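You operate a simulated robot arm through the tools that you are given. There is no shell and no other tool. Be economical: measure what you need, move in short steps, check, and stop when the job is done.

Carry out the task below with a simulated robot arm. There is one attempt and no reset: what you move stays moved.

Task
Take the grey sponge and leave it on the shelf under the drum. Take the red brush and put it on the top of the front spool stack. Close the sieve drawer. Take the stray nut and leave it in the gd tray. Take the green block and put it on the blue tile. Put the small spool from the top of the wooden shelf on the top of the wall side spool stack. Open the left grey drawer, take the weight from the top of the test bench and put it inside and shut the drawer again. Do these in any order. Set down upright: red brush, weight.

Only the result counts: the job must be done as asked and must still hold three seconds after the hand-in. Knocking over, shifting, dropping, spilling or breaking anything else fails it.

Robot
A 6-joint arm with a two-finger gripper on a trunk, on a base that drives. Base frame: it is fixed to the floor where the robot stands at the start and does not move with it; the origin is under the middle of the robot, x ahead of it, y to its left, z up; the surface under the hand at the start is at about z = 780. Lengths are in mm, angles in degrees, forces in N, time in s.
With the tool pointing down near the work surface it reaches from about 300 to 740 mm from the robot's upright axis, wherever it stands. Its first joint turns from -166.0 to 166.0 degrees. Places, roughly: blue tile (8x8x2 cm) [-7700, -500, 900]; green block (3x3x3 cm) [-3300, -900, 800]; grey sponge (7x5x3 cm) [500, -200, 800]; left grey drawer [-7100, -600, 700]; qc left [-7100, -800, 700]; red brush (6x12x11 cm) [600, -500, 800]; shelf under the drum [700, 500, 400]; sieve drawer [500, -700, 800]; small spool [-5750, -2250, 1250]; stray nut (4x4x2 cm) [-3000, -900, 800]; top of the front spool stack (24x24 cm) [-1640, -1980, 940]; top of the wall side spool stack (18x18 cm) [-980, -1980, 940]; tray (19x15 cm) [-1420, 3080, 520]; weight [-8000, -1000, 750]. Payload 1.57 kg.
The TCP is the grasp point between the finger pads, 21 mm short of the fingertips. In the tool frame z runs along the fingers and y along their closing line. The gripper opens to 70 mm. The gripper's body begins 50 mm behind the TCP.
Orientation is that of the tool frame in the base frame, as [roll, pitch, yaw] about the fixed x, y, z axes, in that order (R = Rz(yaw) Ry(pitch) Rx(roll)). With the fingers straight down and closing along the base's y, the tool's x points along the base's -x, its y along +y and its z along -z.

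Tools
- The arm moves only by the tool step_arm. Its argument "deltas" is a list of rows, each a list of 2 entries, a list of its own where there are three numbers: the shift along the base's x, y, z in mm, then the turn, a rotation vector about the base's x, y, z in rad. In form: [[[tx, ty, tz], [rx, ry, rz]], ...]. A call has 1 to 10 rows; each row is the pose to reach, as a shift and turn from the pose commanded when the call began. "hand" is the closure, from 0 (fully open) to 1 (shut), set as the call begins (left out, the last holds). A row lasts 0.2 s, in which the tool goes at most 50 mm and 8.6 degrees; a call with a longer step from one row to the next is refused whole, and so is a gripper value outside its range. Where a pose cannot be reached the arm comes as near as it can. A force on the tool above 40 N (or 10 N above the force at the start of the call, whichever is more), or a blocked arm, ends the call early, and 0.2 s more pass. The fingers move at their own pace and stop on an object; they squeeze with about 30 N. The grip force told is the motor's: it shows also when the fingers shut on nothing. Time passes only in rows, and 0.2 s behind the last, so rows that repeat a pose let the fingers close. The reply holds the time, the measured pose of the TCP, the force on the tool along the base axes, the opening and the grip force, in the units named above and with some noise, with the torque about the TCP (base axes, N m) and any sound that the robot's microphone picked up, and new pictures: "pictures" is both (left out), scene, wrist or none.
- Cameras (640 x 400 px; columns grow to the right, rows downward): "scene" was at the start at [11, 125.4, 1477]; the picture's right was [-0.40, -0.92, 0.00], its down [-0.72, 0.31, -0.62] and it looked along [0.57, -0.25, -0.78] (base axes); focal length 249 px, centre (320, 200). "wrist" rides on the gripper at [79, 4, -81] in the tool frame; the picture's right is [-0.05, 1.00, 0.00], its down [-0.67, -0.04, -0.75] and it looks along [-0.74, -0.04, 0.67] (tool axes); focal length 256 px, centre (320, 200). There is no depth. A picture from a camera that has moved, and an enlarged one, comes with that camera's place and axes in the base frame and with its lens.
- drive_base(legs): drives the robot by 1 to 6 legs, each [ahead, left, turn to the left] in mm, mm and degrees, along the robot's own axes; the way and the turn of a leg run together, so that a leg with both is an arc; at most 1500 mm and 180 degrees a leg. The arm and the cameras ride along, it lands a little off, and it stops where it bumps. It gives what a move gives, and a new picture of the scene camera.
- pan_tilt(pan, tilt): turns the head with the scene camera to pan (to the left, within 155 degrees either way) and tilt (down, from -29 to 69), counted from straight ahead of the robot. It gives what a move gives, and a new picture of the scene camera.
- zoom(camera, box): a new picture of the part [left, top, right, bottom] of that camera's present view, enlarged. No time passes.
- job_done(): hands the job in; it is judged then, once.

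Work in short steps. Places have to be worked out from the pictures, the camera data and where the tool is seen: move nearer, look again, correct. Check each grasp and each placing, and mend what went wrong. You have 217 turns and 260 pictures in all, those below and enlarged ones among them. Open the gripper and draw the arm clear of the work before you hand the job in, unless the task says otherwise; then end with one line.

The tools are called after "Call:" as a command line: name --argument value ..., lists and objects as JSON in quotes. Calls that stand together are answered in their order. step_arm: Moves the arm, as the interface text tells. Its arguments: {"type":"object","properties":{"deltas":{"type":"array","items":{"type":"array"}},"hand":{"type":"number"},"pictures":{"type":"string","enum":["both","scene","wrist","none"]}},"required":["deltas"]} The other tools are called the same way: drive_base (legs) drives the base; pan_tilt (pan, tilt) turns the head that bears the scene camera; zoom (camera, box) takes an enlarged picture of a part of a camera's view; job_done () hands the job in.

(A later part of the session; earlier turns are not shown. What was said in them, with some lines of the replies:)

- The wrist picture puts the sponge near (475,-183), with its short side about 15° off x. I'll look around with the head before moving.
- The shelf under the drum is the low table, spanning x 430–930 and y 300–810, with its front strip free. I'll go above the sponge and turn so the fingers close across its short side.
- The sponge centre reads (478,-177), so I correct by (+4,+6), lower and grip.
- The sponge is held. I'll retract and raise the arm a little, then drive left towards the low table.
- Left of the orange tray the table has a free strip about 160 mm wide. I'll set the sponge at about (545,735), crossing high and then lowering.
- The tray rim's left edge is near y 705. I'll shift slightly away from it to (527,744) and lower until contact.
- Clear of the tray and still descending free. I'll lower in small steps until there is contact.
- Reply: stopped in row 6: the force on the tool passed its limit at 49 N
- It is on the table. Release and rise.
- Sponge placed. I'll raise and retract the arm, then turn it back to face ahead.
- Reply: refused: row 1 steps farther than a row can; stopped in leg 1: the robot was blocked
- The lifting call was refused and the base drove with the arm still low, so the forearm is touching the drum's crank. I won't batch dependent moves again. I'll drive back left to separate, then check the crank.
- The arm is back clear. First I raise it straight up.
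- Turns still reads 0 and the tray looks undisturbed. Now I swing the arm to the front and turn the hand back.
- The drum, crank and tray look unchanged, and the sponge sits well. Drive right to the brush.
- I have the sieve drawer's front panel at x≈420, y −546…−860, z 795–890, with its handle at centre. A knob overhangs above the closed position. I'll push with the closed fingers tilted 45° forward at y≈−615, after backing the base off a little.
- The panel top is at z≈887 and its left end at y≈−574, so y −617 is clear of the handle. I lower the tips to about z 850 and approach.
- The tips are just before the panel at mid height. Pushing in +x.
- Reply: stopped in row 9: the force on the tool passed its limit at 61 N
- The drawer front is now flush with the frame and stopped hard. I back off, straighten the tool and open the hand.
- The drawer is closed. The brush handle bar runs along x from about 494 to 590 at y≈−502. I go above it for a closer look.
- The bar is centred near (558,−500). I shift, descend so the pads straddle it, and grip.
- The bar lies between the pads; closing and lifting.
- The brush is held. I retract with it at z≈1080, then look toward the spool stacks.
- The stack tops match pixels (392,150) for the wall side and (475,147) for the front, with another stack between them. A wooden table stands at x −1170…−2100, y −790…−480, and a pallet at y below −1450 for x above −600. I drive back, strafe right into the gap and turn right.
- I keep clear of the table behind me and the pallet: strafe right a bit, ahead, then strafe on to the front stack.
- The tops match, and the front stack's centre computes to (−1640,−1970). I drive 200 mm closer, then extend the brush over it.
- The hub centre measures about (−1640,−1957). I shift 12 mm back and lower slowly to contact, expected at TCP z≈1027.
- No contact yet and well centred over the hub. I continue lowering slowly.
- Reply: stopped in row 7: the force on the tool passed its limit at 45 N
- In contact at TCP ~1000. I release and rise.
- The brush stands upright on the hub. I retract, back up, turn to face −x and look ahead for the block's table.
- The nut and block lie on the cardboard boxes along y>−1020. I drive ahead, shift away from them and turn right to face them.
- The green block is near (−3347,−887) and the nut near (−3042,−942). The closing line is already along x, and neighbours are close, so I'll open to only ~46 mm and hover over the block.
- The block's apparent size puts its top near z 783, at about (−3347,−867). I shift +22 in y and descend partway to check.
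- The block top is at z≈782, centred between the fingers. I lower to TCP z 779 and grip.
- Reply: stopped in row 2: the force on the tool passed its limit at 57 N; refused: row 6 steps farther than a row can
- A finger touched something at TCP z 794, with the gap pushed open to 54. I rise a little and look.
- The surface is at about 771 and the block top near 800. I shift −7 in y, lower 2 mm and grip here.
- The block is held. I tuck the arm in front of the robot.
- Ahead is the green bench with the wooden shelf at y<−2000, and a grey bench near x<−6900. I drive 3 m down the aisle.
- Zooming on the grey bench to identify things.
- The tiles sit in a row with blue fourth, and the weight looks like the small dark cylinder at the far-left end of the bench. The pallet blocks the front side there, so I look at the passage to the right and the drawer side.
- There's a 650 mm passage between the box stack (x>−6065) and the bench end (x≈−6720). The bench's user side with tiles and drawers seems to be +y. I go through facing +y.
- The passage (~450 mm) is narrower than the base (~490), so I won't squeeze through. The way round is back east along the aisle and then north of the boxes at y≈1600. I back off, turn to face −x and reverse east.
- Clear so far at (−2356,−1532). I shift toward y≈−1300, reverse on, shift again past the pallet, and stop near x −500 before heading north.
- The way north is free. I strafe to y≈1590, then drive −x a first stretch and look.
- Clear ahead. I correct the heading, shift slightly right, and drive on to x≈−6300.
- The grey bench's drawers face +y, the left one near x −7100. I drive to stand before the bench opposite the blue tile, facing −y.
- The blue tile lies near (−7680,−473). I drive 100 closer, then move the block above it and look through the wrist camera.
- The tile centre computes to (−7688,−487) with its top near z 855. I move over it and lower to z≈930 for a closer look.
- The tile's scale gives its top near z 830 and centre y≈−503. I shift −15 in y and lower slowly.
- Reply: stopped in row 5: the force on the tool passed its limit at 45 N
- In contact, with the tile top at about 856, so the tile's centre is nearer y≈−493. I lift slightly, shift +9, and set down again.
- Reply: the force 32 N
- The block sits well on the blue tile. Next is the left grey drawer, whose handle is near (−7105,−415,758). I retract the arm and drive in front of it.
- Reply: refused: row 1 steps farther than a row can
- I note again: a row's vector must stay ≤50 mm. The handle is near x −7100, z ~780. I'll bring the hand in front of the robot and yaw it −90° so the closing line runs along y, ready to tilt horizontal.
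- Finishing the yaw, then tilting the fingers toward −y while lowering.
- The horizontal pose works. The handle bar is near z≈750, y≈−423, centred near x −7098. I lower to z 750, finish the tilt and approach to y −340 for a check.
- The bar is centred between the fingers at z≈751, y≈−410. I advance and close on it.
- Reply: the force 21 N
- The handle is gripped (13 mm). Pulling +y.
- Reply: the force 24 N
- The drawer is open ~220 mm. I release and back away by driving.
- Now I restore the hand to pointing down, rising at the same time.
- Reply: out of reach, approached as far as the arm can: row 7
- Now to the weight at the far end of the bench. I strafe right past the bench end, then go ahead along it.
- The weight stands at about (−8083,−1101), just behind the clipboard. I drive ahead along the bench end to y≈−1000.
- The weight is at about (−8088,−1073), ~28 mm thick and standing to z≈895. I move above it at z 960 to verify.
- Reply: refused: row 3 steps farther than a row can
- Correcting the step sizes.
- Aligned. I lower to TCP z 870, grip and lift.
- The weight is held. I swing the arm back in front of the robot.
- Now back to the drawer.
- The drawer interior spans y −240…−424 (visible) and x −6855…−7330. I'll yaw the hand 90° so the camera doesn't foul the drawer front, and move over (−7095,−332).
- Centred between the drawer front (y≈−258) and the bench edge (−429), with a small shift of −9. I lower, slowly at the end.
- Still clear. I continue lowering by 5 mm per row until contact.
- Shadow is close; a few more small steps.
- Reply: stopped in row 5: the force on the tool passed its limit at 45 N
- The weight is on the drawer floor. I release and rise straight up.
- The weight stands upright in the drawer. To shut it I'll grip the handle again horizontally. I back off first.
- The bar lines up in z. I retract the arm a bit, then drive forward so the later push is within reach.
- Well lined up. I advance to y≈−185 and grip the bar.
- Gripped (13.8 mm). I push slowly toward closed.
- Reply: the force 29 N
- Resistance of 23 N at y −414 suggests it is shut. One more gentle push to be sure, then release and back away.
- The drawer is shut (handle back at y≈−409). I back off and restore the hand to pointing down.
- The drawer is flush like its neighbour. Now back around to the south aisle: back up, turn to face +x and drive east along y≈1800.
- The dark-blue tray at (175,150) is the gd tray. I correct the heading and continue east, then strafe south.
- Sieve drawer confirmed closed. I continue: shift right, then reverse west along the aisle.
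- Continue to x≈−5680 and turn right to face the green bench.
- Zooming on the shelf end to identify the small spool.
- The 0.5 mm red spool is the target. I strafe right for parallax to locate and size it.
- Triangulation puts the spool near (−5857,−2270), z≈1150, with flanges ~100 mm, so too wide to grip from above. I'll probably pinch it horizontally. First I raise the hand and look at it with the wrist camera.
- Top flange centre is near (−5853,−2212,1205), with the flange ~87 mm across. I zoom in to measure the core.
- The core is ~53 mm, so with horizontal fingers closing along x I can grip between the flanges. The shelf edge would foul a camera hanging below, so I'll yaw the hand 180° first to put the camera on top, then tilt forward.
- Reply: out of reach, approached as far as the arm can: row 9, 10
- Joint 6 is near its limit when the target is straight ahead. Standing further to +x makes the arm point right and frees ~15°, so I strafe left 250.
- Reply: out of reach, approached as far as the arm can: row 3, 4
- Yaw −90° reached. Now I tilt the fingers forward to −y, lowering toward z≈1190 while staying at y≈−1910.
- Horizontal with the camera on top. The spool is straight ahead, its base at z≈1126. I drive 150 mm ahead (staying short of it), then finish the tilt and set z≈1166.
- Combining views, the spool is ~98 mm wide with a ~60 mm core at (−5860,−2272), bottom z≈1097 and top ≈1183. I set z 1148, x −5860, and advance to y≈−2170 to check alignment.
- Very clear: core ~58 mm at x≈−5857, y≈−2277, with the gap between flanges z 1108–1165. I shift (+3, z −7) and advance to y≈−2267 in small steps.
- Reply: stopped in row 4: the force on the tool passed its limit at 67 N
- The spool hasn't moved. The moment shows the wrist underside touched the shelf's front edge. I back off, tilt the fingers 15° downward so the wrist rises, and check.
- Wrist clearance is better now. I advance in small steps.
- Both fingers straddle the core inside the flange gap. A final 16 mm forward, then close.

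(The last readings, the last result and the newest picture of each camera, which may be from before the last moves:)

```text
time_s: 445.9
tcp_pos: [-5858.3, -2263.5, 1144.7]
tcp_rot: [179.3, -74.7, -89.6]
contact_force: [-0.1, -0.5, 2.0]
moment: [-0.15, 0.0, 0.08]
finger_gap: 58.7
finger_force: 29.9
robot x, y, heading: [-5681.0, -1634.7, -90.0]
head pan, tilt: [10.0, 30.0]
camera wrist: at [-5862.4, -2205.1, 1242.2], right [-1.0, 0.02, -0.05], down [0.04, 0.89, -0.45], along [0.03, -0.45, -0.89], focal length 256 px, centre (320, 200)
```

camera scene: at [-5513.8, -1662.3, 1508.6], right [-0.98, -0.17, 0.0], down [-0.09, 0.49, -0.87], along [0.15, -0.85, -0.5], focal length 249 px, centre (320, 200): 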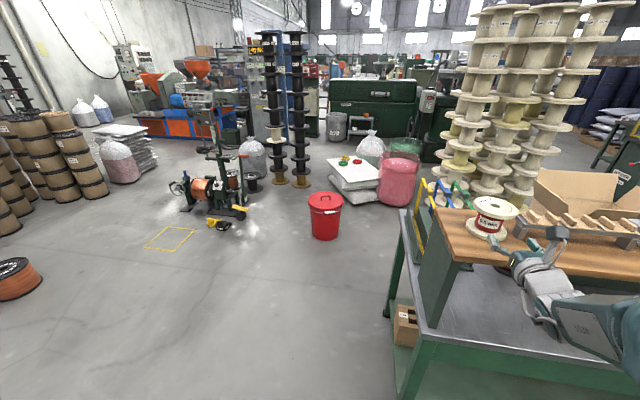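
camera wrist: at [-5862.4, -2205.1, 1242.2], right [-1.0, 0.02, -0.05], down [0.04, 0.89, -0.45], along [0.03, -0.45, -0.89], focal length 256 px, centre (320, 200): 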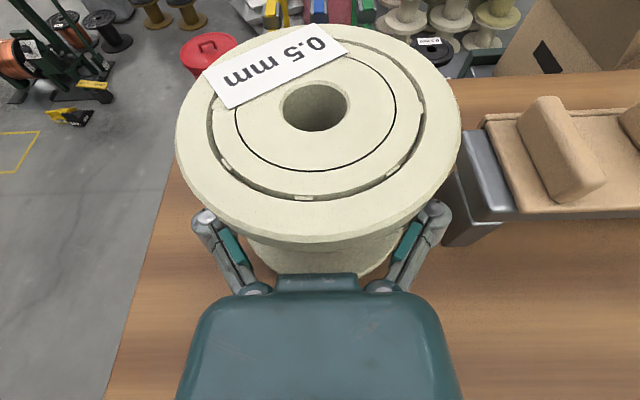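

Gripped on the core (58.7 mm). I lift straight up and check that it stays level.

Call:
step_arm --deltas '[[[0, 0, 10], [0, 0, 0]], [[0, 0, 30], [0, 0, 0]], [[0, 0, 60], [0, 0, 0]], [[0, 20, 90], [0, 0, 0]], [[0, 50, 110], [0, 0, 0]]]' --pictures "wrist"

Call:
zoom --camera "scene" --box '[440, 140, 600, 240]'

```text
time_s: 447.1
tcp_pos: [-5857.7, -2213.7, 1254.4]
tcp_rot: [179.2, -74.6, -89.6]
contact_force: [0.1, -0.8, -4.6]
moment: [0.01, 0.01, -0.05]
finger_gap: 58.2
finger_force: 30.1
robot x, y, heading: [-5683.0, -1633.2, -90.1]
head pan, tilt: [10.0, 30.0]
camera wrist: at [-5861.9, -2154.8, 1351.7], right [-1.0, 0.02, -0.05], down [0.04, 0.89, -0.45], along [0.03, -0.45, -0.89], focal length 256 px, centre (320, 200)
```

wrist: 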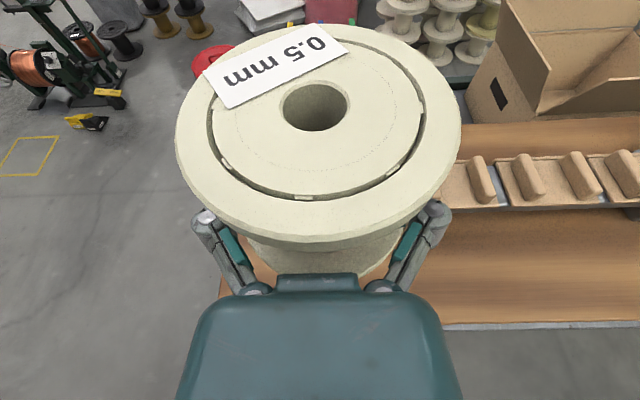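

```text
4.00 times, centred on (520, 190) of scene
camera zoom: at [-5513.3, -1662.9, 1508.5], right [-0.98, -0.17, 0.0], down [-0.09, 0.49, -0.87], along [0.15, -0.85, -0.5], focal length 996 px, centre (-480, 240)
```

zoom: 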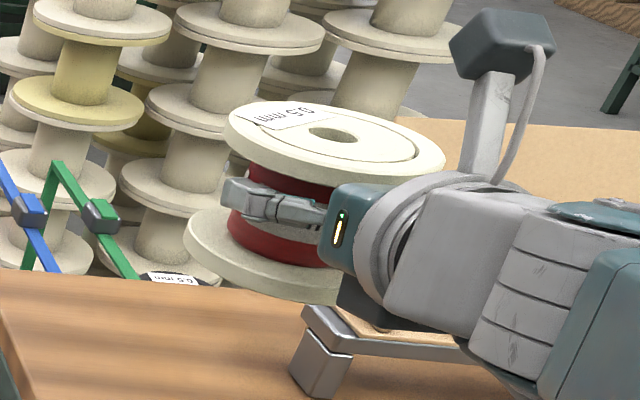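

The spool is level and held; it hangs 47 mm below the TCP. I draw the arm in, back off from the shelf, turn to face +x and drive east.

Call:
step_arm --deltas '[[[0, 45, 0], [0, 0, 0]], [[0, 90, 0], [0, 0, 0]], [[0, 135, -20], [0, 0, 0]], [[0, 165, -40], [0, 0, 0]]]' --pictures "none"

Call:
drive_base --legs '[[-160, 0, 0], [0, 0, 90], [1500, 0, 0], [1500, 0, 0]]'

```text
time_s: 448.1
tcp_pos: [-5856.5, -2046.7, 1216.2]
tcp_rot: [179.0, -74.8, -89.4]
contact_force: [-0.9, 0.3, -3.3]
moment: [0.01, 0.02, 0.0]
finger_gap: 58.5
finger_force: 30.5
robot x, y, heading: [-5681.0, -1631.8, -90.1]
head pan, tilt: [10.0, 30.0]
```

```text
time_s: 467.4
tcp_pos: [-2277.6, -1691.4, 1215.7]
tcp_rot: [179.2, -74.8, -0.2]
contact_force: [-0.4, 0.0, -3.3]
moment: [-0.02, 0.01, -0.01]
finger_gap: 58.6
finger_force: 29.9
robot x, y, heading: [-2690.4, -1511.3, -0.9]
head pan, tilt: [10.0, 30.0]
camera scene: at [-2657.9, -1341.8, 1508.5], right [0.16, -0.99, 0.0], down [-0.49, -0.08, -0.87], along [0.85, 0.14, -0.5], focal length 249 px, centre (320, 200)
```

scene: 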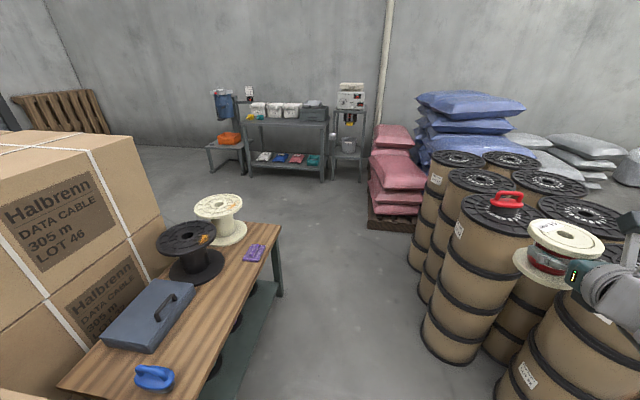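

Path clear. I drive to (−1100,−1400) and turn right about 61° so the held spool swings toward the wall-side stack.

Call:
drive_base --legs '[[0, 110, 0.9], [1500, 0, 0], [90, 0, 0], [0, 0, -61]]'

Call:
pan_tilt --pan -15 --tilt 42

```text
time_s: 479.0
tcp_pos: [-1050.3, -1858.7, 1215.9]
tcp_rot: [179.2, -74.7, -60.9]
contact_force: [-0.3, 0.8, -2.9]
moment: [0.04, 0.01, 0.01]
finger_gap: 58.3
finger_force: 30.1
robot x, y, heading: [-1095.4, -1409.2, -61.6]
head pan, tilt: [10.0, 30.0]
camera scene: at [-932.0, -1354.7, 1508.5], right [-0.78, -0.62, 0.0], down [-0.31, 0.39, -0.87], along [0.54, -0.68, -0.5], focal length 249 px, centre (320, 200)
```

scene: 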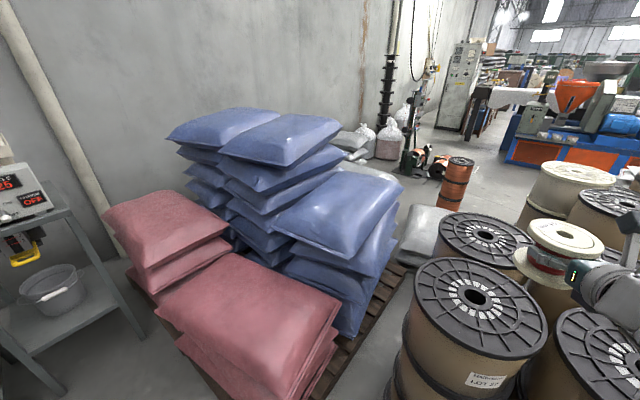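

```text
time_s: 479.9
tcp_pos: [-1050.0, -1859.2, 1214.4]
tcp_rot: [179.3, -74.8, -60.8]
contact_force: [-0.1, -0.4, -3.2]
moment: [0.02, -0.01, 0.0]
finger_gap: 58.4
finger_force: 29.7
robot x, y, heading: [-1092.6, -1410.3, -61.5]
head pan, tilt: [-15.0, 42.0]
camera scene: at [-968.7, -1365.3, 1490.3], right [-0.97, -0.24, 0.0], down [-0.16, 0.65, -0.74], along [0.18, -0.72, -0.67], focal length 249 px, centre (320, 200)
```

scene: 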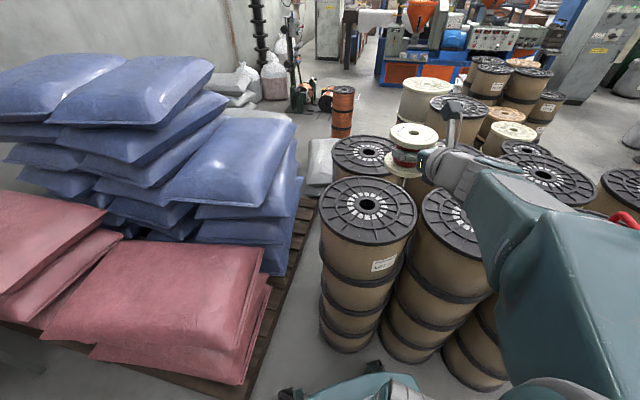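

The wall-side stack's top centre computes to (−978,−1982). I move the spool's axis over it at z≈1080 and look.

Call:
step_arm --deltas '[[[20, -34, -20], [0, 0, 0]], [[40, -68, -45], [0, 0, 0]], [[56, -96, -75], [0, 0, 0]], [[67, -113, -110], [0, 0, 0]], [[67, -113, -135], [0, 0, 0]]]' --pictures "both"

```text
time_s: 481.1
tcp_pos: [-982.7, -1974.8, 1080.3]
tcp_rot: [179.1, -74.8, -60.7]
contact_force: [0.0, 0.0, -3.2]
moment: [0.01, 0.04, 0.0]
finger_gap: 58.2
finger_force: 30.0
robot x, y, heading: [-1095.9, -1408.4, -61.5]
head pan, tilt: [-15.0, 42.0]
camera scene: at [-968.8, -1366.4, 1490.3], right [-0.97, -0.24, 0.0], down [-0.16, 0.65, -0.74], along [0.17, -0.72, -0.67], focal length 249 px, centre (320, 200)
camera wrist: at [-1012.7, -1923.8, 1178.4], right [-0.89, -0.46, -0.05], down [-0.4, 0.8, -0.45], along [0.25, -0.38, -0.89], focal length 256 px, centre (320, 200)
```

scene: 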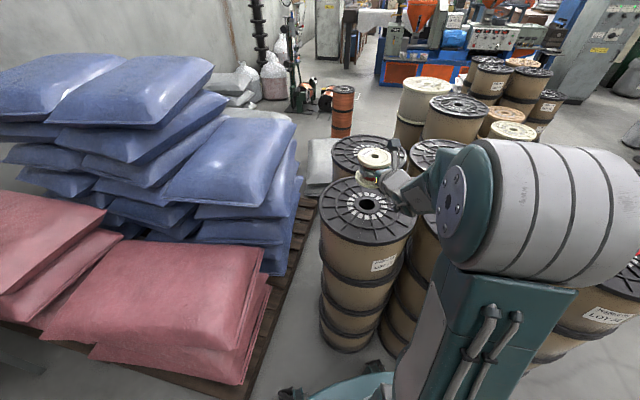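
wrist: 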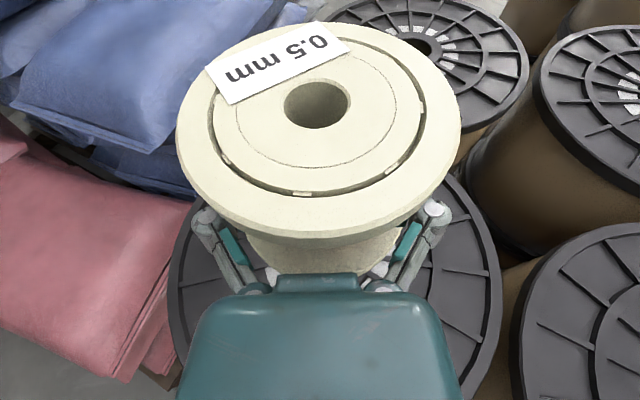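

The wrist view agrees: the stack's flange is centred below. I lower, then slowly to contact (expected TCP ≈ 965).

Call:
step_arm --deltas '[[[0, 0, -40], [0, 0, 0]], [[0, 0, -75], [0, 0, 0]], [[0, 0, -95], [0, 0, 0]], [[0, 0, -100], [0, 0, 0]], [[0, 0, -104], [0, 0, 0]], [[0, 0, -108], [0, 0, 0]], [[0, 0, -112], [0, 0, 0]], [[0, 0, -116], [0, 0, 0]], [[0, 0, -120], [0, 0, 0]], [[0, 0, -124], [0, 0, 0]]]' --pictures "both"

```text
time_s: 483.3
tcp_pos: [-982.1, -1971.7, 957.8]
tcp_rot: [179.3, -74.9, -60.8]
contact_force: [-1.9, -1.0, 23.1]
moment: [-0.18, 0.05, 0.2]
finger_gap: 58.6
finger_force: 29.8
robot x, y, heading: [-1095.3, -1413.4, -61.3]
head pan, tilt: [-15.0, 42.0]
camera scene: at [-969.2, -1364.7, 1490.4], right [-0.97, -0.24, 0.0], down [-0.16, 0.65, -0.74], along [0.17, -0.72, -0.67], focal length 249 px, centre (320, 200)
camera wrist: at [-1013.1, -1921.6, 1055.3], right [-0.89, -0.46, -0.05], down [-0.39, 0.8, -0.45], along [0.25, -0.38, -0.89], focal length 256 px, centre (320, 200)
```

scene: 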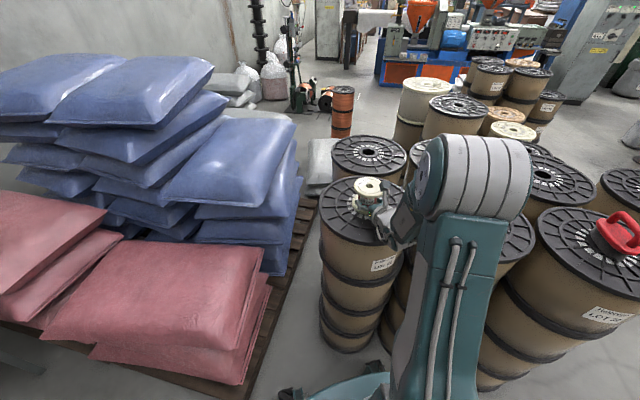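
wrist: 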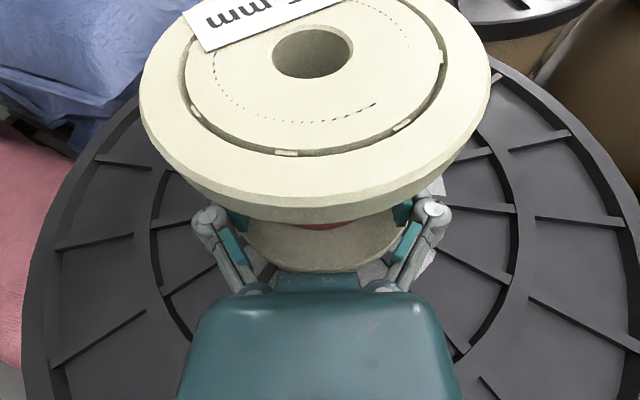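

The spool is resting on the hub. I release and retreat straight back along the finger direction.

Call:
step_arm --deltas '[[[0, 0, 1], [0, 0, 0]], [[0, 0, 1], [0, 0, 0]], [[0, 0, 1], [0, 0, 0]], [[-10, 18, 1], [0, 0, 0]], [[-24, 44, 1], [0, 0, 0]], [[-44, 79, 1], [0, 0, 0]], [[-63, 114, 10], [0, 0, 0]], [[-70, 130, 50], [0, 0, 0]]]' --hand 0 --pictures "both"

```text
time_s: 485.1
tcp_pos: [-1054.2, -1859.1, 1008.0]
tcp_rot: [179.4, -74.7, -61.0]
contact_force: [0.6, 0.2, 0.2]
moment: [0.02, -0.03, -0.02]
finger_gap: 70.3
finger_force: 0.0
out of reach, approached as far as the arm can: row 7, 8
robot x, y, heading: [-1095.1, -1412.8, -61.3]
head pan, tilt: [-15.0, 42.0]
camera scene: at [-968.2, -1365.1, 1490.2], right [-0.97, -0.24, 0.0], down [-0.16, 0.65, -0.74], along [0.17, -0.72, -0.67], focal length 249 px, centre (320, 200)
camera wrist: at [-1085.7, -1809.4, 1107.0], right [-0.88, -0.46, -0.05], down [-0.4, 0.8, -0.45], along [0.25, -0.38, -0.89], focal length 256 px, centre (320, 200)
```

scene: 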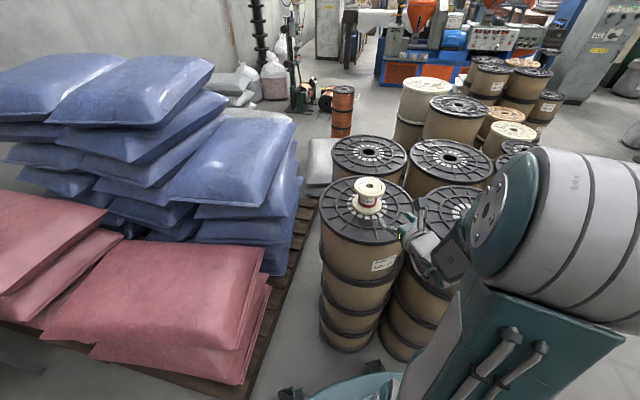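
wrist: 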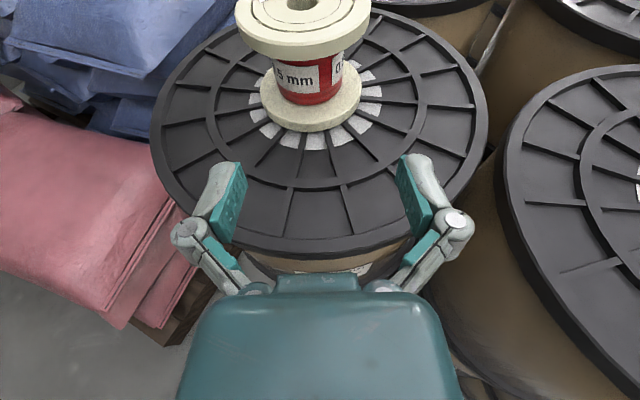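

The spool stands centred and upright. I raise the hand and tilt it back to pointing down.

Call:
step_arm --deltas '[[[0, 0, 20], [0.128, 0.071, 0]], [[0, 0, 45], [0.256, 0.142, 0]], [[0, 0, 70], [0.384, 0.213, 0]], [[0, 0, 95], [0.511, 0.283, 0]], [[0, 0, 120], [0.638, 0.354, 0]], [[0, 0, 140], [0.766, 0.425, 0]], [[0, 0, 150], [0.894, 0.495, 0]], [[0, 0, 160], [1.021, 0.566, 0]], [[0, 0, 160], [1.145, 0.635, 0]]]' --pictures "none"

Call:
step_arm --deltas '[[[0, 0, 0], [0, 0, 0.148]], [[0, 0, 0], [0, 0, 0.296]], [[0, 0, 0], [0, 0, 0.444]], [[0, 0, 0], [0, 0, 0.592]], [[0, 0, 0], [0, 0, 0.74]], [[0, 0, 0], [0, 0, 0.888]], [[0, 0, 0], [0, 0, 1.036]], [[0, 0, 0], [0, 0, 1.184]], [[0, 0, 0], [0, 0, 1.332]], [[0, 0, 0], [0, 0, 1.48]]]' --pictures "none"

Call:
step_arm --deltas '[[[0, 0, 0], [0, 0, 0.148]], [[0, 0, 0], [0, 0, 0.296]], [[0, 0, 0], [0, 0, 0.444]], [[0, 0, 0], [0, 0, 0.592]], [[0, 0, 0], [0, 0, 0.74]], [[0, 0, 0], [0, 0, 0.888]], [[0, 0, 0], [0, 0, 1.036]], [[0, 0, 0], [0, 0, 1.184]], [[0, 0, 0], [0, 0, 1.332]], [[0, 0, 0], [0, 0, 1.48]]]' --pictures "none"

```text
time_s: 487.1
tcp_pos: [-1056.8, -1858.3, 1169.8]
tcp_rot: [179.4, 0.4, -60.9]
contact_force: [0.4, 0.4, 0.4]
moment: [-0.03, -0.01, -0.02]
finger_gap: 69.9
finger_force: 0.0
robot x, y, heading: [-1094.8, -1412.7, -61.2]
head pan, tilt: [-15.0, 42.0]
```

```text
time_s: 489.3
tcp_pos: [-1056.7, -1859.6, 1169.1]
tcp_rot: [179.4, 0.1, 24.0]
contact_force: [-0.9, -0.8, 0.0]
moment: [-0.03, 0.01, -0.02]
finger_gap: 70.1
finger_force: 0.0
robot x, y, heading: [-1096.8, -1413.5, -61.3]
head pan, tilt: [-15.0, 42.0]
```

```text
time_s: 491.5
tcp_pos: [-1055.4, -1860.7, 1169.9]
tcp_rot: [179.3, 0.1, 108.8]
contact_force: [-0.1, 0.3, 0.0]
moment: [-0.03, 0.0, 0.0]
finger_gap: 69.9
finger_force: 0.2
robot x, y, heading: [-1094.1, -1409.2, -61.3]
head pan, tilt: [-15.0, 42.0]
```

Now the nut. I turn to face +y and strafe along to x≈−3040.

Call:
drive_base --legs '[[0, 0, 151], [0, 1500, 0], [0, 430, 0]]'

Call:
pan_tilt --pan -5 --tilt 50

```text
time_s: 507.5
tcp_pos: [-2852.7, -1029.6, 1170.5]
tcp_rot: [179.2, 0.1, -99.3]
contact_force: [0.1, -0.5, 0.7]
moment: [0.01, 0.05, 0.02]
finger_gap: 70.0
finger_force: 0.0
robot x, y, heading: [-3035.9, -1442.7, 90.5]
head pan, tilt: [-15.0, 42.0]
camera scene: at [-3158.4, -1422.9, 1490.8], right [0.97, -0.25, 0.0], down [-0.17, -0.65, -0.74], along [0.18, 0.72, -0.67], focal length 249 px, centre (320, 200)
```

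scene: 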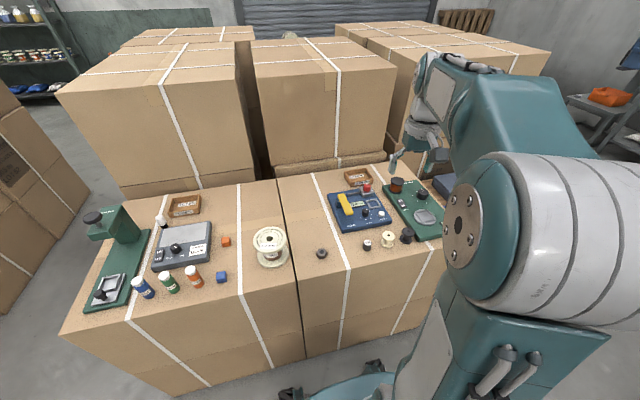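

```text
time_s: 508.2
tcp_pos: [-2853.5, -1028.3, 1169.8]
tcp_rot: [179.3, 0.1, -99.3]
contact_force: [0.0, -0.3, -0.5]
moment: [0.0, 0.01, -0.01]
finger_gap: 69.9
finger_force: 0.0
robot x, y, heading: [-3031.6, -1442.8, 90.7]
head pan, tilt: [-5.0, 50.0]
camera scene: at [-3175.9, -1427.1, 1479.4], right [1.0, -0.07, 0.0], down [-0.06, -0.76, -0.64], along [0.05, 0.64, -0.77], focal length 249 px, centre (320, 200)
```

scene: 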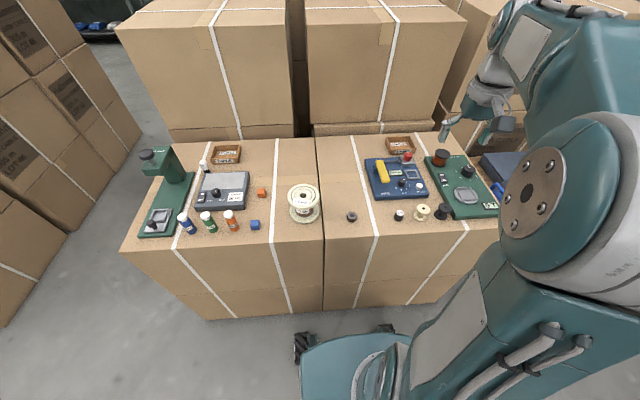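

The nut is at about (−3027,−932). I move above it at z≈880 and look with the wrist camera.

Call:
step_arm --deltas '[[[-18, 10, -29], [0, 0, 0]], [[-36, 20, -58], [0, 0, 0]], [[-54, 30, -87], [0, 0, 0]], [[-72, 40, -116], [0, 0, 0]], [[-90, 50, -145], [0, 0, 0]], [[-108, 60, -174], [0, 0, 0]], [[-126, 70, -203], [0, 0, 0]], [[-144, 80, -232], [0, 0, 0]], [[-162, 90, -261], [0, 0, 0]], [[-174, 96, -290], [0, 0, 0.1]]]' --hand 0 --pictures "wrist"

```text
time_s: 510.4
tcp_pos: [-3031.9, -932.5, 879.9]
tcp_rot: [179.4, 0.1, -93.4]
contact_force: [0.0, -0.1, 0.1]
moment: [0.0, -0.01, -0.02]
finger_gap: 69.8
finger_force: 0.1
robot x, y, heading: [-3032.9, -1444.6, 90.8]
head pan, tilt: [-5.0, 50.0]
camera wrist: at [-3040.8, -1011.5, 961.7], right [-0.99, 0.11, 0.01], down [0.08, 0.66, 0.75], along [0.08, 0.74, -0.67], focal length 256 px, centre (320, 200)
```

wrist: 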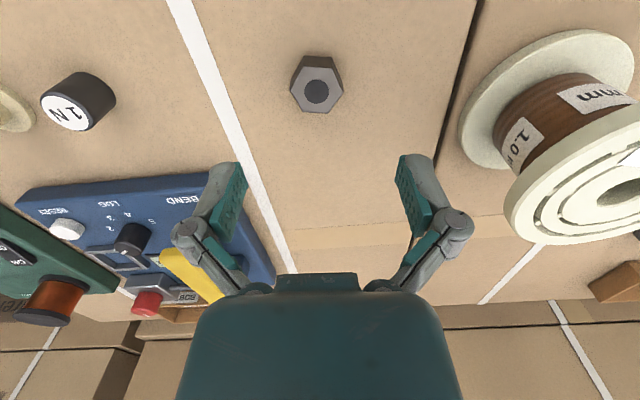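

The nut is centred under the tool. Its corners point along x, so I rotate +20° to close on flats, then lower to TCP z 796.

Call:
step_arm --deltas '[[[0, 0, -20], [0, 0, 0.12]], [[0, 0, -40], [0, 0, 0.24]], [[0, 0, -55], [0, 0, 0.35]]]' --pictures "wrist"

```text
time_s: 511.2
tcp_pos: [-3032.7, -933.4, 825.1]
tcp_rot: [179.4, 0.1, -73.4]
contact_force: [0.5, -0.2, 0.2]
moment: [-0.03, -0.02, 0.02]
finger_gap: 69.9
finger_force: 0.0
robot x, y, heading: [-3034.7, -1442.5, 90.7]
head pan, tilt: [-5.0, 50.0]
camera wrist: at [-3012.5, -1009.2, 905.9], right [-0.97, -0.24, 0.01], down [-0.15, 0.65, 0.75], along [-0.18, 0.72, -0.67], focal length 256 px, centre (320, 200)
```

wrist: 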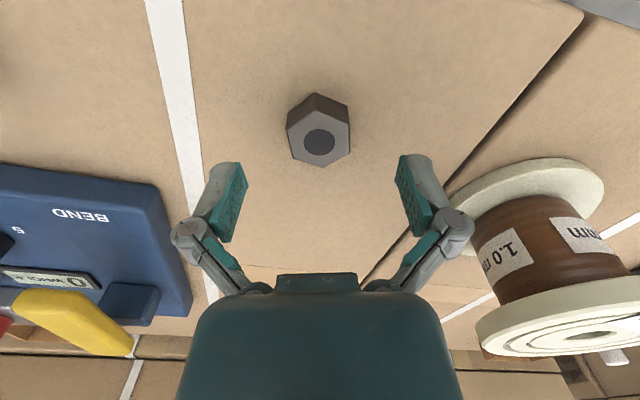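

The flats now face the pads. Lower, grip, lift.

Call:
step_arm --deltas '[[[0, 2, -15], [0, 0, 0]], [[0, 2, -29], [0, 0, 0]]]' --pictures "none"

Call:
step_arm --deltas '[[[0, 0, 0], [0, 0, 0]], [[0, 0, 0], [0, 0, 0]], [[0, 0, 0], [0, 0, 0]], [[0, 0, 40], [0, 0, 0]], [[0, 0, 85], [0, 0, 0]], [[0, 0, 130], [0, 0, 0]], [[0, 0, 175], [0, 0, 0]], [[0, 0, 220], [0, 0, 0]], [[0, -30, 255], [0, 0, 0]], [[0, -70, 280], [0, 0, 0]]]' --hand 1 --pictures "wrist"

```text
time_s: 511.8
tcp_pos: [-3032.5, -931.2, 795.6]
tcp_rot: [179.4, 0.1, -73.4]
contact_force: [0.6, 0.5, 0.8]
moment: [0.01, 0.0, 0.01]
finger_gap: 69.8
finger_force: 0.0
robot x, y, heading: [-3030.6, -1446.2, 90.8]
head pan, tilt: [-5.0, 50.0]
```

```text
time_s: 512.4
tcp_pos: [-3029.0, -928.3, 799.8]
tcp_rot: [179.6, 0.7, -73.5]
contact_force: [6.4, -5.5, 14.2]
moment: [-0.14, -0.36, -0.09]
finger_gap: 30.6
finger_force: 29.9
robot x, y, heading: [-3029.0, -1439.1, 90.8]
head pan, tilt: [-5.0, 50.0]
stopped in row 2: the force on the tool passed its limit at 42 N (the readings are from after the stop); the commanded pose is now the measured one
camera wrist: at [-3010.6, -1005.2, 880.5], right [-0.97, -0.23, 0.01], down [-0.15, 0.64, 0.75], along [-0.18, 0.73, -0.66], focal length 256 px, centre (320, 200)
```

wrist: 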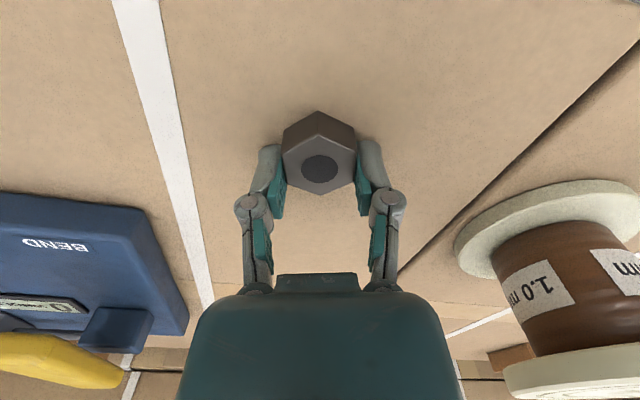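

The nut is gripped at 30.6 mm; the tips merely brushed the box while closing. Lift.

Call:
step_arm --deltas '[[[0, 0, 10], [0, 0, 0]], [[0, 0, 50], [0, 0, 0]], [[0, 0, 95], [0, 0, 0]], [[0, 0, 140], [0, 0, 0]], [[0, 0, 185], [0, 0, 0]], [[0, -20, 225], [0, 0, 0]], [[0, -50, 260], [0, 0, 0]], [[0, -85, 280], [0, 0, 0]]]' --pictures "wrist"

```text
time_s: 514.2
tcp_pos: [-3031.6, -1013.0, 1079.4]
tcp_rot: [179.6, 0.6, -73.5]
contact_force: [-0.1, -0.1, -0.8]
moment: [-0.03, -0.01, -0.04]
finger_gap: 30.2
finger_force: 30.2
robot x, y, heading: [-3031.6, -1449.2, 90.7]
head pan, tilt: [-5.0, 50.0]
camera wrist: at [-3011.4, -1089.9, 1159.9], right [-0.97, -0.23, 0.01], down [-0.15, 0.64, 0.75], along [-0.18, 0.73, -0.66], focal length 256 px, centre (320, 200)
```

wrist: 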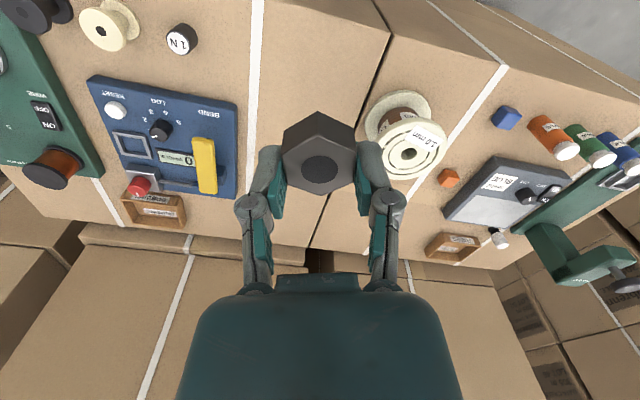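

The nut is held. I route back: strafe right along the aisle to x≈−880, where the base fits between the table and pallet.

Call:
drive_base --legs '[[0, -1500, -0.7], [0, -640, 0]]'

```text
time_s: 524.8
tcp_pos: [-899.4, -986.9, 1080.0]
tcp_rot: [179.7, 0.7, -73.6]
contact_force: [-0.5, 0.0, -1.9]
moment: [-0.02, 0.0, 0.02]
finger_gap: 30.2
finger_force: 30.2
robot x, y, heading: [-898.2, -1418.8, 90.6]
head pan, tilt: [-5.0, 50.0]
camera scene: at [-1049.1, -1401.8, 1478.7], right [1.0, -0.07, 0.0], down [-0.06, -0.76, -0.64], along [0.05, 0.64, -0.77], focal length 249 px, centre (320, 200)
```

scene: 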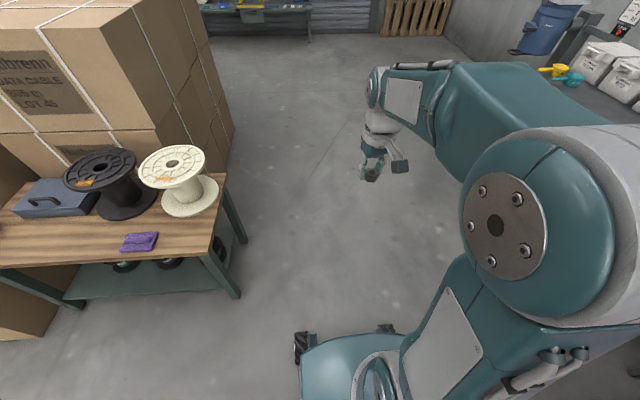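

The table ends at x≈−1470, so there's ample room. I go ahead, shift right a little, then north toward the tray bench.

Call:
drive_base --legs '[[320, 0, -0.6], [0, -200, 0], [1500, 0, 0], [1300, 0, 0]]'

```text
time_s: 541.2
tcp_pos: [-634.2, 2115.7, 1078.1]
tcp_rot: [179.5, 0.6, -76.0]
contact_force: [-0.8, 0.1, -0.8]
moment: [0.0, -0.01, -0.01]
finger_gap: 30.3
finger_force: 29.9
robot x, y, heading: [-653.2, 1683.9, 88.3]
head pan, tilt: [-5.0, 50.0]
camera scene: at [-800.8, 1708.3, 1479.0], right [0.99, -0.12, 0.0], down [-0.09, -0.76, -0.64], along [0.07, 0.64, -0.77], focal length 249 px, centre (320, 200)
```

scene: 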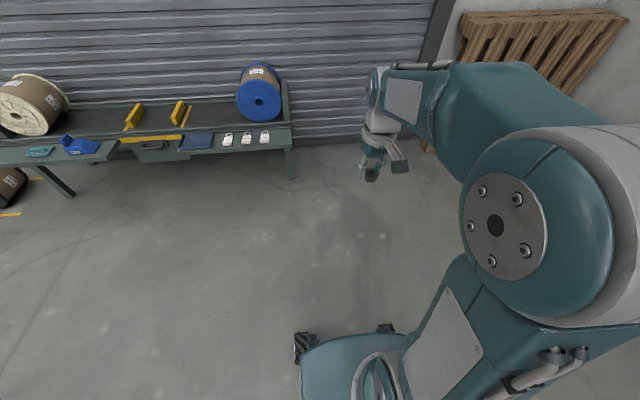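

The tray lies at about (−1425,3074). I drive to stand before it.

Call:
drive_base --legs '[[0, 770, 1.7], [780, 0, 0]]'

Call:
pan_tilt --pan -5 --tilt 58

Call:
zoom --camera "scene" --box '[250, 60, 450, 185]'

```text
time_s: 549.1
tcp_pos: [-1422.3, 2909.1, 1080.4]
tcp_rot: [179.7, 0.7, -73.9]
contact_force: [-0.5, 0.5, -0.7]
moment: [0.01, 0.0, -0.02]
finger_gap: 30.5
finger_force: 30.2
robot x, y, heading: [-1431.0, 2476.4, 90.1]
head pan, tilt: [-5.0, 50.0]
camera scene: at [-1574.7, 2495.9, 1479.0], right [1.0, -0.08, 0.0], down [-0.06, -0.76, -0.64], along [0.05, 0.64, -0.77], focal length 249 px, centre (320, 200)
```

scene: 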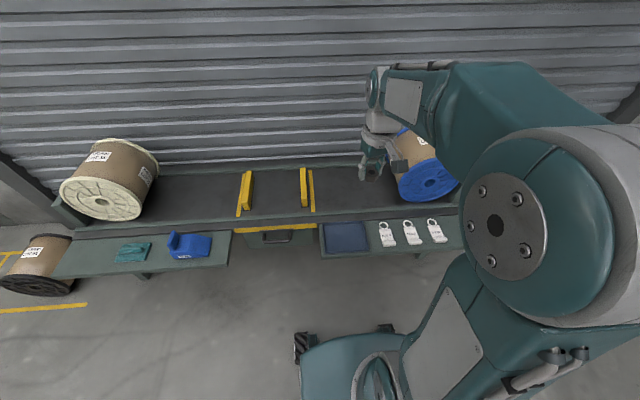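

```text
time_s: 549.8
tcp_pos: [-1422.2, 2908.4, 1080.0]
tcp_rot: [179.6, 0.7, -73.9]
contact_force: [-0.5, -0.2, -0.5]
moment: [0.0, -0.01, -0.01]
finger_gap: 30.2
finger_force: 29.9
robot x, y, heading: [-1427.3, 2478.6, 90.5]
head pan, tilt: [-5.0, 58.0]
camera scene: at [-1575.5, 2487.9, 1468.8], right [1.0, -0.08, 0.0], down [-0.07, -0.85, -0.53], along [0.04, 0.53, -0.85], focal length 249 px, centre (320, 200)
```

scene: 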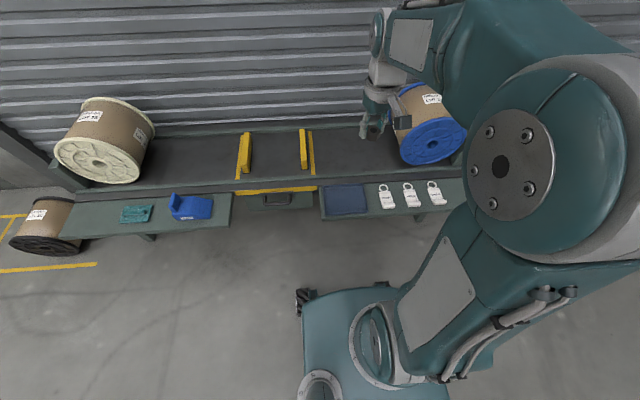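

```text
3.20 times, centred on (350, 122) of scene
camera zoom: at [-1575.5, 2487.9, 1468.8], right [1.0, -0.08, 0.0], down [-0.07, -0.85, -0.53], along [0.04, 0.53, -0.85], focal length 797 px, centre (224, 448)
```

zoom: 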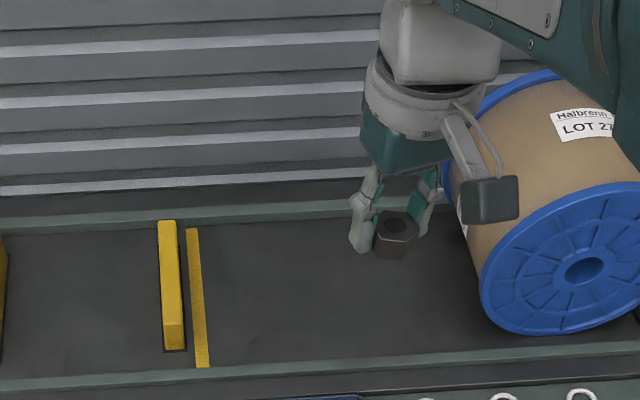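

The tray centre is at about (−1419,3071). I move above it, lowering to z≈760, and verify with the wrist camera.

Call:
step_arm --deltas '[[[0, 45, 0], [0, 0, 0]], [[1, 90, 0], [0, 0, 0]], [[2, 130, -20], [0, 0, 0]], [[2, 160, -60], [0, 0, 0]], [[2, 163, -110], [0, 0, 0]], [[2, 163, -160], [0, 0, 0]], [[2, 163, -210], [0, 0, 0]], [[2, 163, -260], [0, 0, 0]], [[2, 163, -310], [0, 0, 0]]]' --pictures "wrist"

```text
time_s: 551.8
tcp_pos: [-1419.1, 3072.7, 766.2]
tcp_rot: [179.6, 0.7, -74.0]
contact_force: [0.0, 0.3, -1.0]
moment: [0.03, 0.01, -0.01]
finger_gap: 30.1
finger_force: 30.0
robot x, y, heading: [-1429.4, 2477.4, 90.3]
head pan, tilt: [-5.0, 58.0]
camera wrist: at [-1400.3, 2995.0, 848.6], right [-0.97, -0.23, 0.01], down [-0.14, 0.64, 0.75], along [-0.17, 0.73, -0.66], focal length 256 px, centre (320, 200)
```

wrist: 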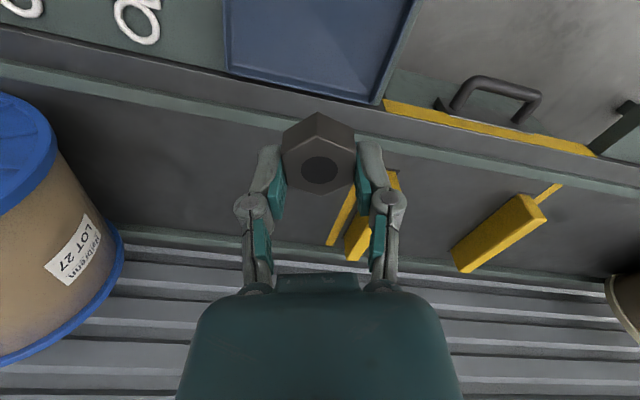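

The tray is right below, centred at (−1419,3075). I lower, slowly at the end.

Call:
step_arm --deltas '[[[0, 0, -45], [0, 0, 0]], [[0, 0, -90], [0, 0, 0]], [[0, 0, -135], [0, 0, 0]], [[0, 0, -170], [0, 0, 0]], [[0, 0, -190], [0, 0, 0]], [[0, 0, -200], [0, 0, 0]], [[0, 0, -206], [0, 0, 0]], [[0, 0, -212], [0, 0, 0]], [[0, 0, -217], [0, 0, 0]], [[0, 0, -222], [0, 0, 0]]]' --pictures "wrist"

```text
time_s: 554.0
tcp_pos: [-1419.2, 3071.4, 546.9]
tcp_rot: [179.6, 0.6, -73.9]
contact_force: [-0.1, -0.1, -1.0]
moment: [0.0, -0.02, 0.02]
finger_gap: 30.2
finger_force: 29.9
robot x, y, heading: [-1427.9, 2479.5, 90.4]
head pan, tilt: [-5.0, 58.0]
camera wrist: at [-1401.2, 2995.0, 627.7], right [-0.97, -0.23, 0.01], down [-0.14, 0.64, 0.75], along [-0.17, 0.73, -0.66], focal length 256 px, centre (320, 200)
```

wrist: 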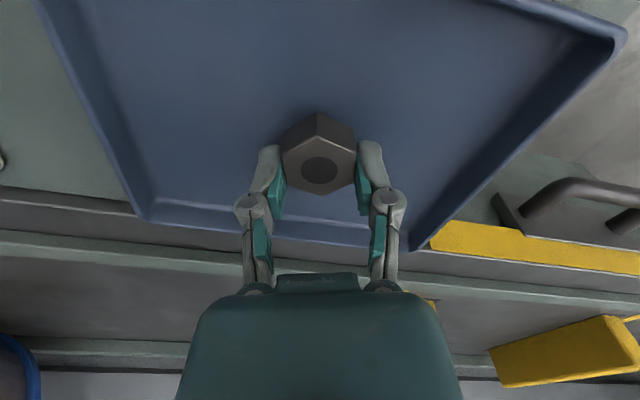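

Over the tray floor. I continue lowering to contact.

Call:
step_arm --deltas '[[[0, 0, -4], [0, 0, 0]], [[0, 0, -8], [0, 0, 0]], [[0, 0, -12], [0, 0, 0]], [[0, 0, -16], [0, 0, 0]], [[0, 0, -20], [0, 0, 0]], [[0, 0, -24], [0, 0, 0]], [[0, 0, -28], [0, 0, 0]], [[0, 0, -32], [0, 0, 0]]]' --pictures "none"

```text
time_s: 555.1
tcp_pos: [-1419.9, 3071.5, 535.3]
tcp_rot: [179.5, 0.5, -74.0]
contact_force: [0.5, -10.5, 20.0]
moment: [-0.2, -0.44, -0.22]
finger_gap: 30.4
finger_force: 29.6
robot x, y, heading: [-1428.5, 2479.4, 90.3]
head pan, tilt: [-5.0, 58.0]
stopped in row 5: the force on the tool passed its limit at 50 N (the readings are from after the stop); the commanded pose is now the measured one
```

Contact with the tray floor. I release and rise.

Call:
step_arm --deltas '[[[0, 0, 2], [0, 0, 0]], [[0, 0, 3], [0, 0, 0]], [[0, 0, 4], [0, 0, 0]], [[0, 0, 45], [0, 0, 0]], [[0, 0, 90], [0, 0, 0]], [[0, 0, 138], [0, 0, 0]], [[0, 0, 186], [0, 0, 0]], [[0, 0, 234], [0, 0, 0]], [[0, 0, 282], [0, 0, 0]], [[0, 0, 330], [0, 0, 0]]]' --hand 0.2 --pictures "wrist"

```text
time_s: 557.3
tcp_pos: [-1420.0, 3073.2, 862.7]
tcp_rot: [179.6, 0.5, -74.0]
contact_force: [-0.6, 0.2, -0.2]
moment: [-0.01, 0.04, -0.02]
finger_gap: 56.2
finger_force: 0.2
robot x, y, heading: [-1425.2, 2479.2, 90.1]
head pan, tilt: [-5.0, 58.0]
camera wrist: at [-1402.4, 2995.7, 944.0], right [-0.97, -0.22, 0.01], down [-0.14, 0.65, 0.75], along [-0.17, 0.73, -0.66], focal length 256 px, centre (320, 200)
```

wrist: 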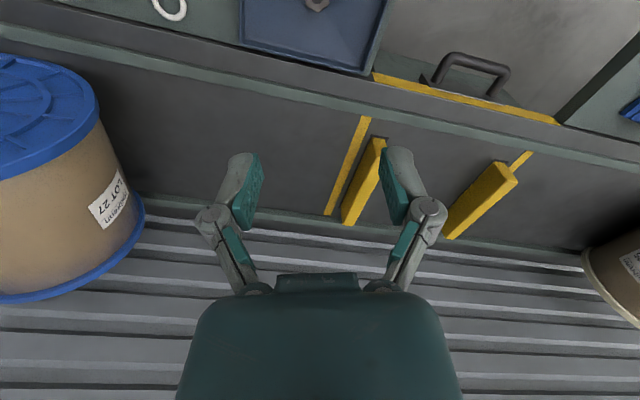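

The nut is visible in the tray. I retract, open the hand, back off and take a final look.

Call:
step_arm --deltas '[[[0, -30, 35], [0, 0, 0]], [[0, -60, 70], [0, 0, 0]], [[0, -90, 105], [0, 0, 0]], [[0, -120, 140], [0, 0, 0]], [[0, -150, 170], [0, 0, 0]]]' --hand 0 --pictures "none"

Call:
drive_base --legs '[[-300, 0, 0]]'

Call:
zoom --camera "scene" --box '[280, 100, 440, 200]'

```text
time_s: 558.5
tcp_pos: [-1419.4, 2922.3, 1033.7]
tcp_rot: [179.6, 0.5, -74.1]
contact_force: [0.2, -0.1, -0.2]
moment: [0.01, -0.02, 0.01]
finger_gap: 70.0
finger_force: 0.2
robot x, y, heading: [-1430.5, 2475.2, 90.2]
head pan, tilt: [-5.0, 58.0]
```

```text
time_s: 560.6
tcp_pos: [-1416.7, 2621.6, 1034.1]
tcp_rot: [179.6, 0.5, -73.9]
contact_force: [-0.2, -0.4, -0.5]
moment: [0.02, 0.01, 0.03]
finger_gap: 69.9
finger_force: 0.0
robot x, y, heading: [-1425.0, 2178.4, 90.4]
head pan, tilt: [-5.0, 58.0]
camera scene: at [-1574.0, 2188.7, 1468.8], right [1.0, -0.08, 0.0], down [-0.07, -0.85, -0.53], along [0.04, 0.53, -0.85], focal length 249 px, centre (320, 200)
```

scene: 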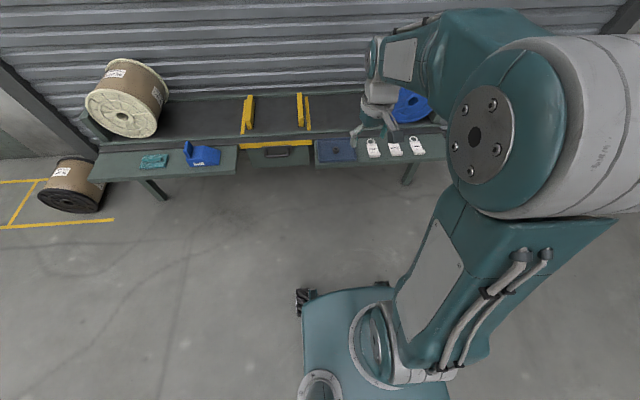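

```text
4.00 times, centred on (360, 150) of scene
camera zoom: at [-1574.0, 2188.7, 1468.8], right [1.0, -0.08, 0.0], down [-0.07, -0.85, -0.53], along [0.04, 0.53, -0.85], focal length 996 px, centre (160, 400)
```

zoom: 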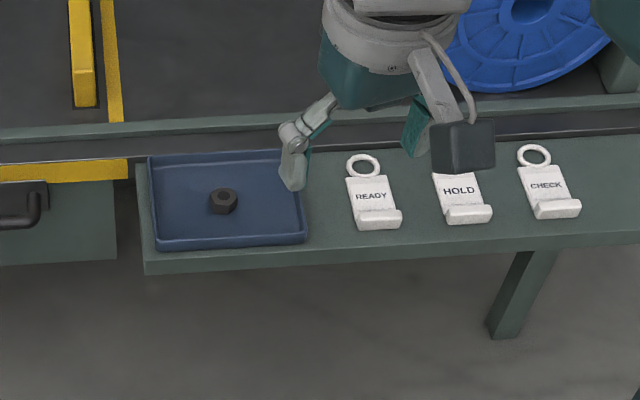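

The nut lies flat in the tray, the arm is clear and the gripper is open. All tasks are done, so I hand in.

Call:
job_done

```text
The job is handed in.
```

All seven jobs were carried out and handed in: sponge, brush, sieve drawer, nut, block, small spool, and the weight in the closed left grey drawer. Early on, the forearm bumped the drum's crank and the base stopped. I backed off and saw no change there, with the turns counter still at 0.
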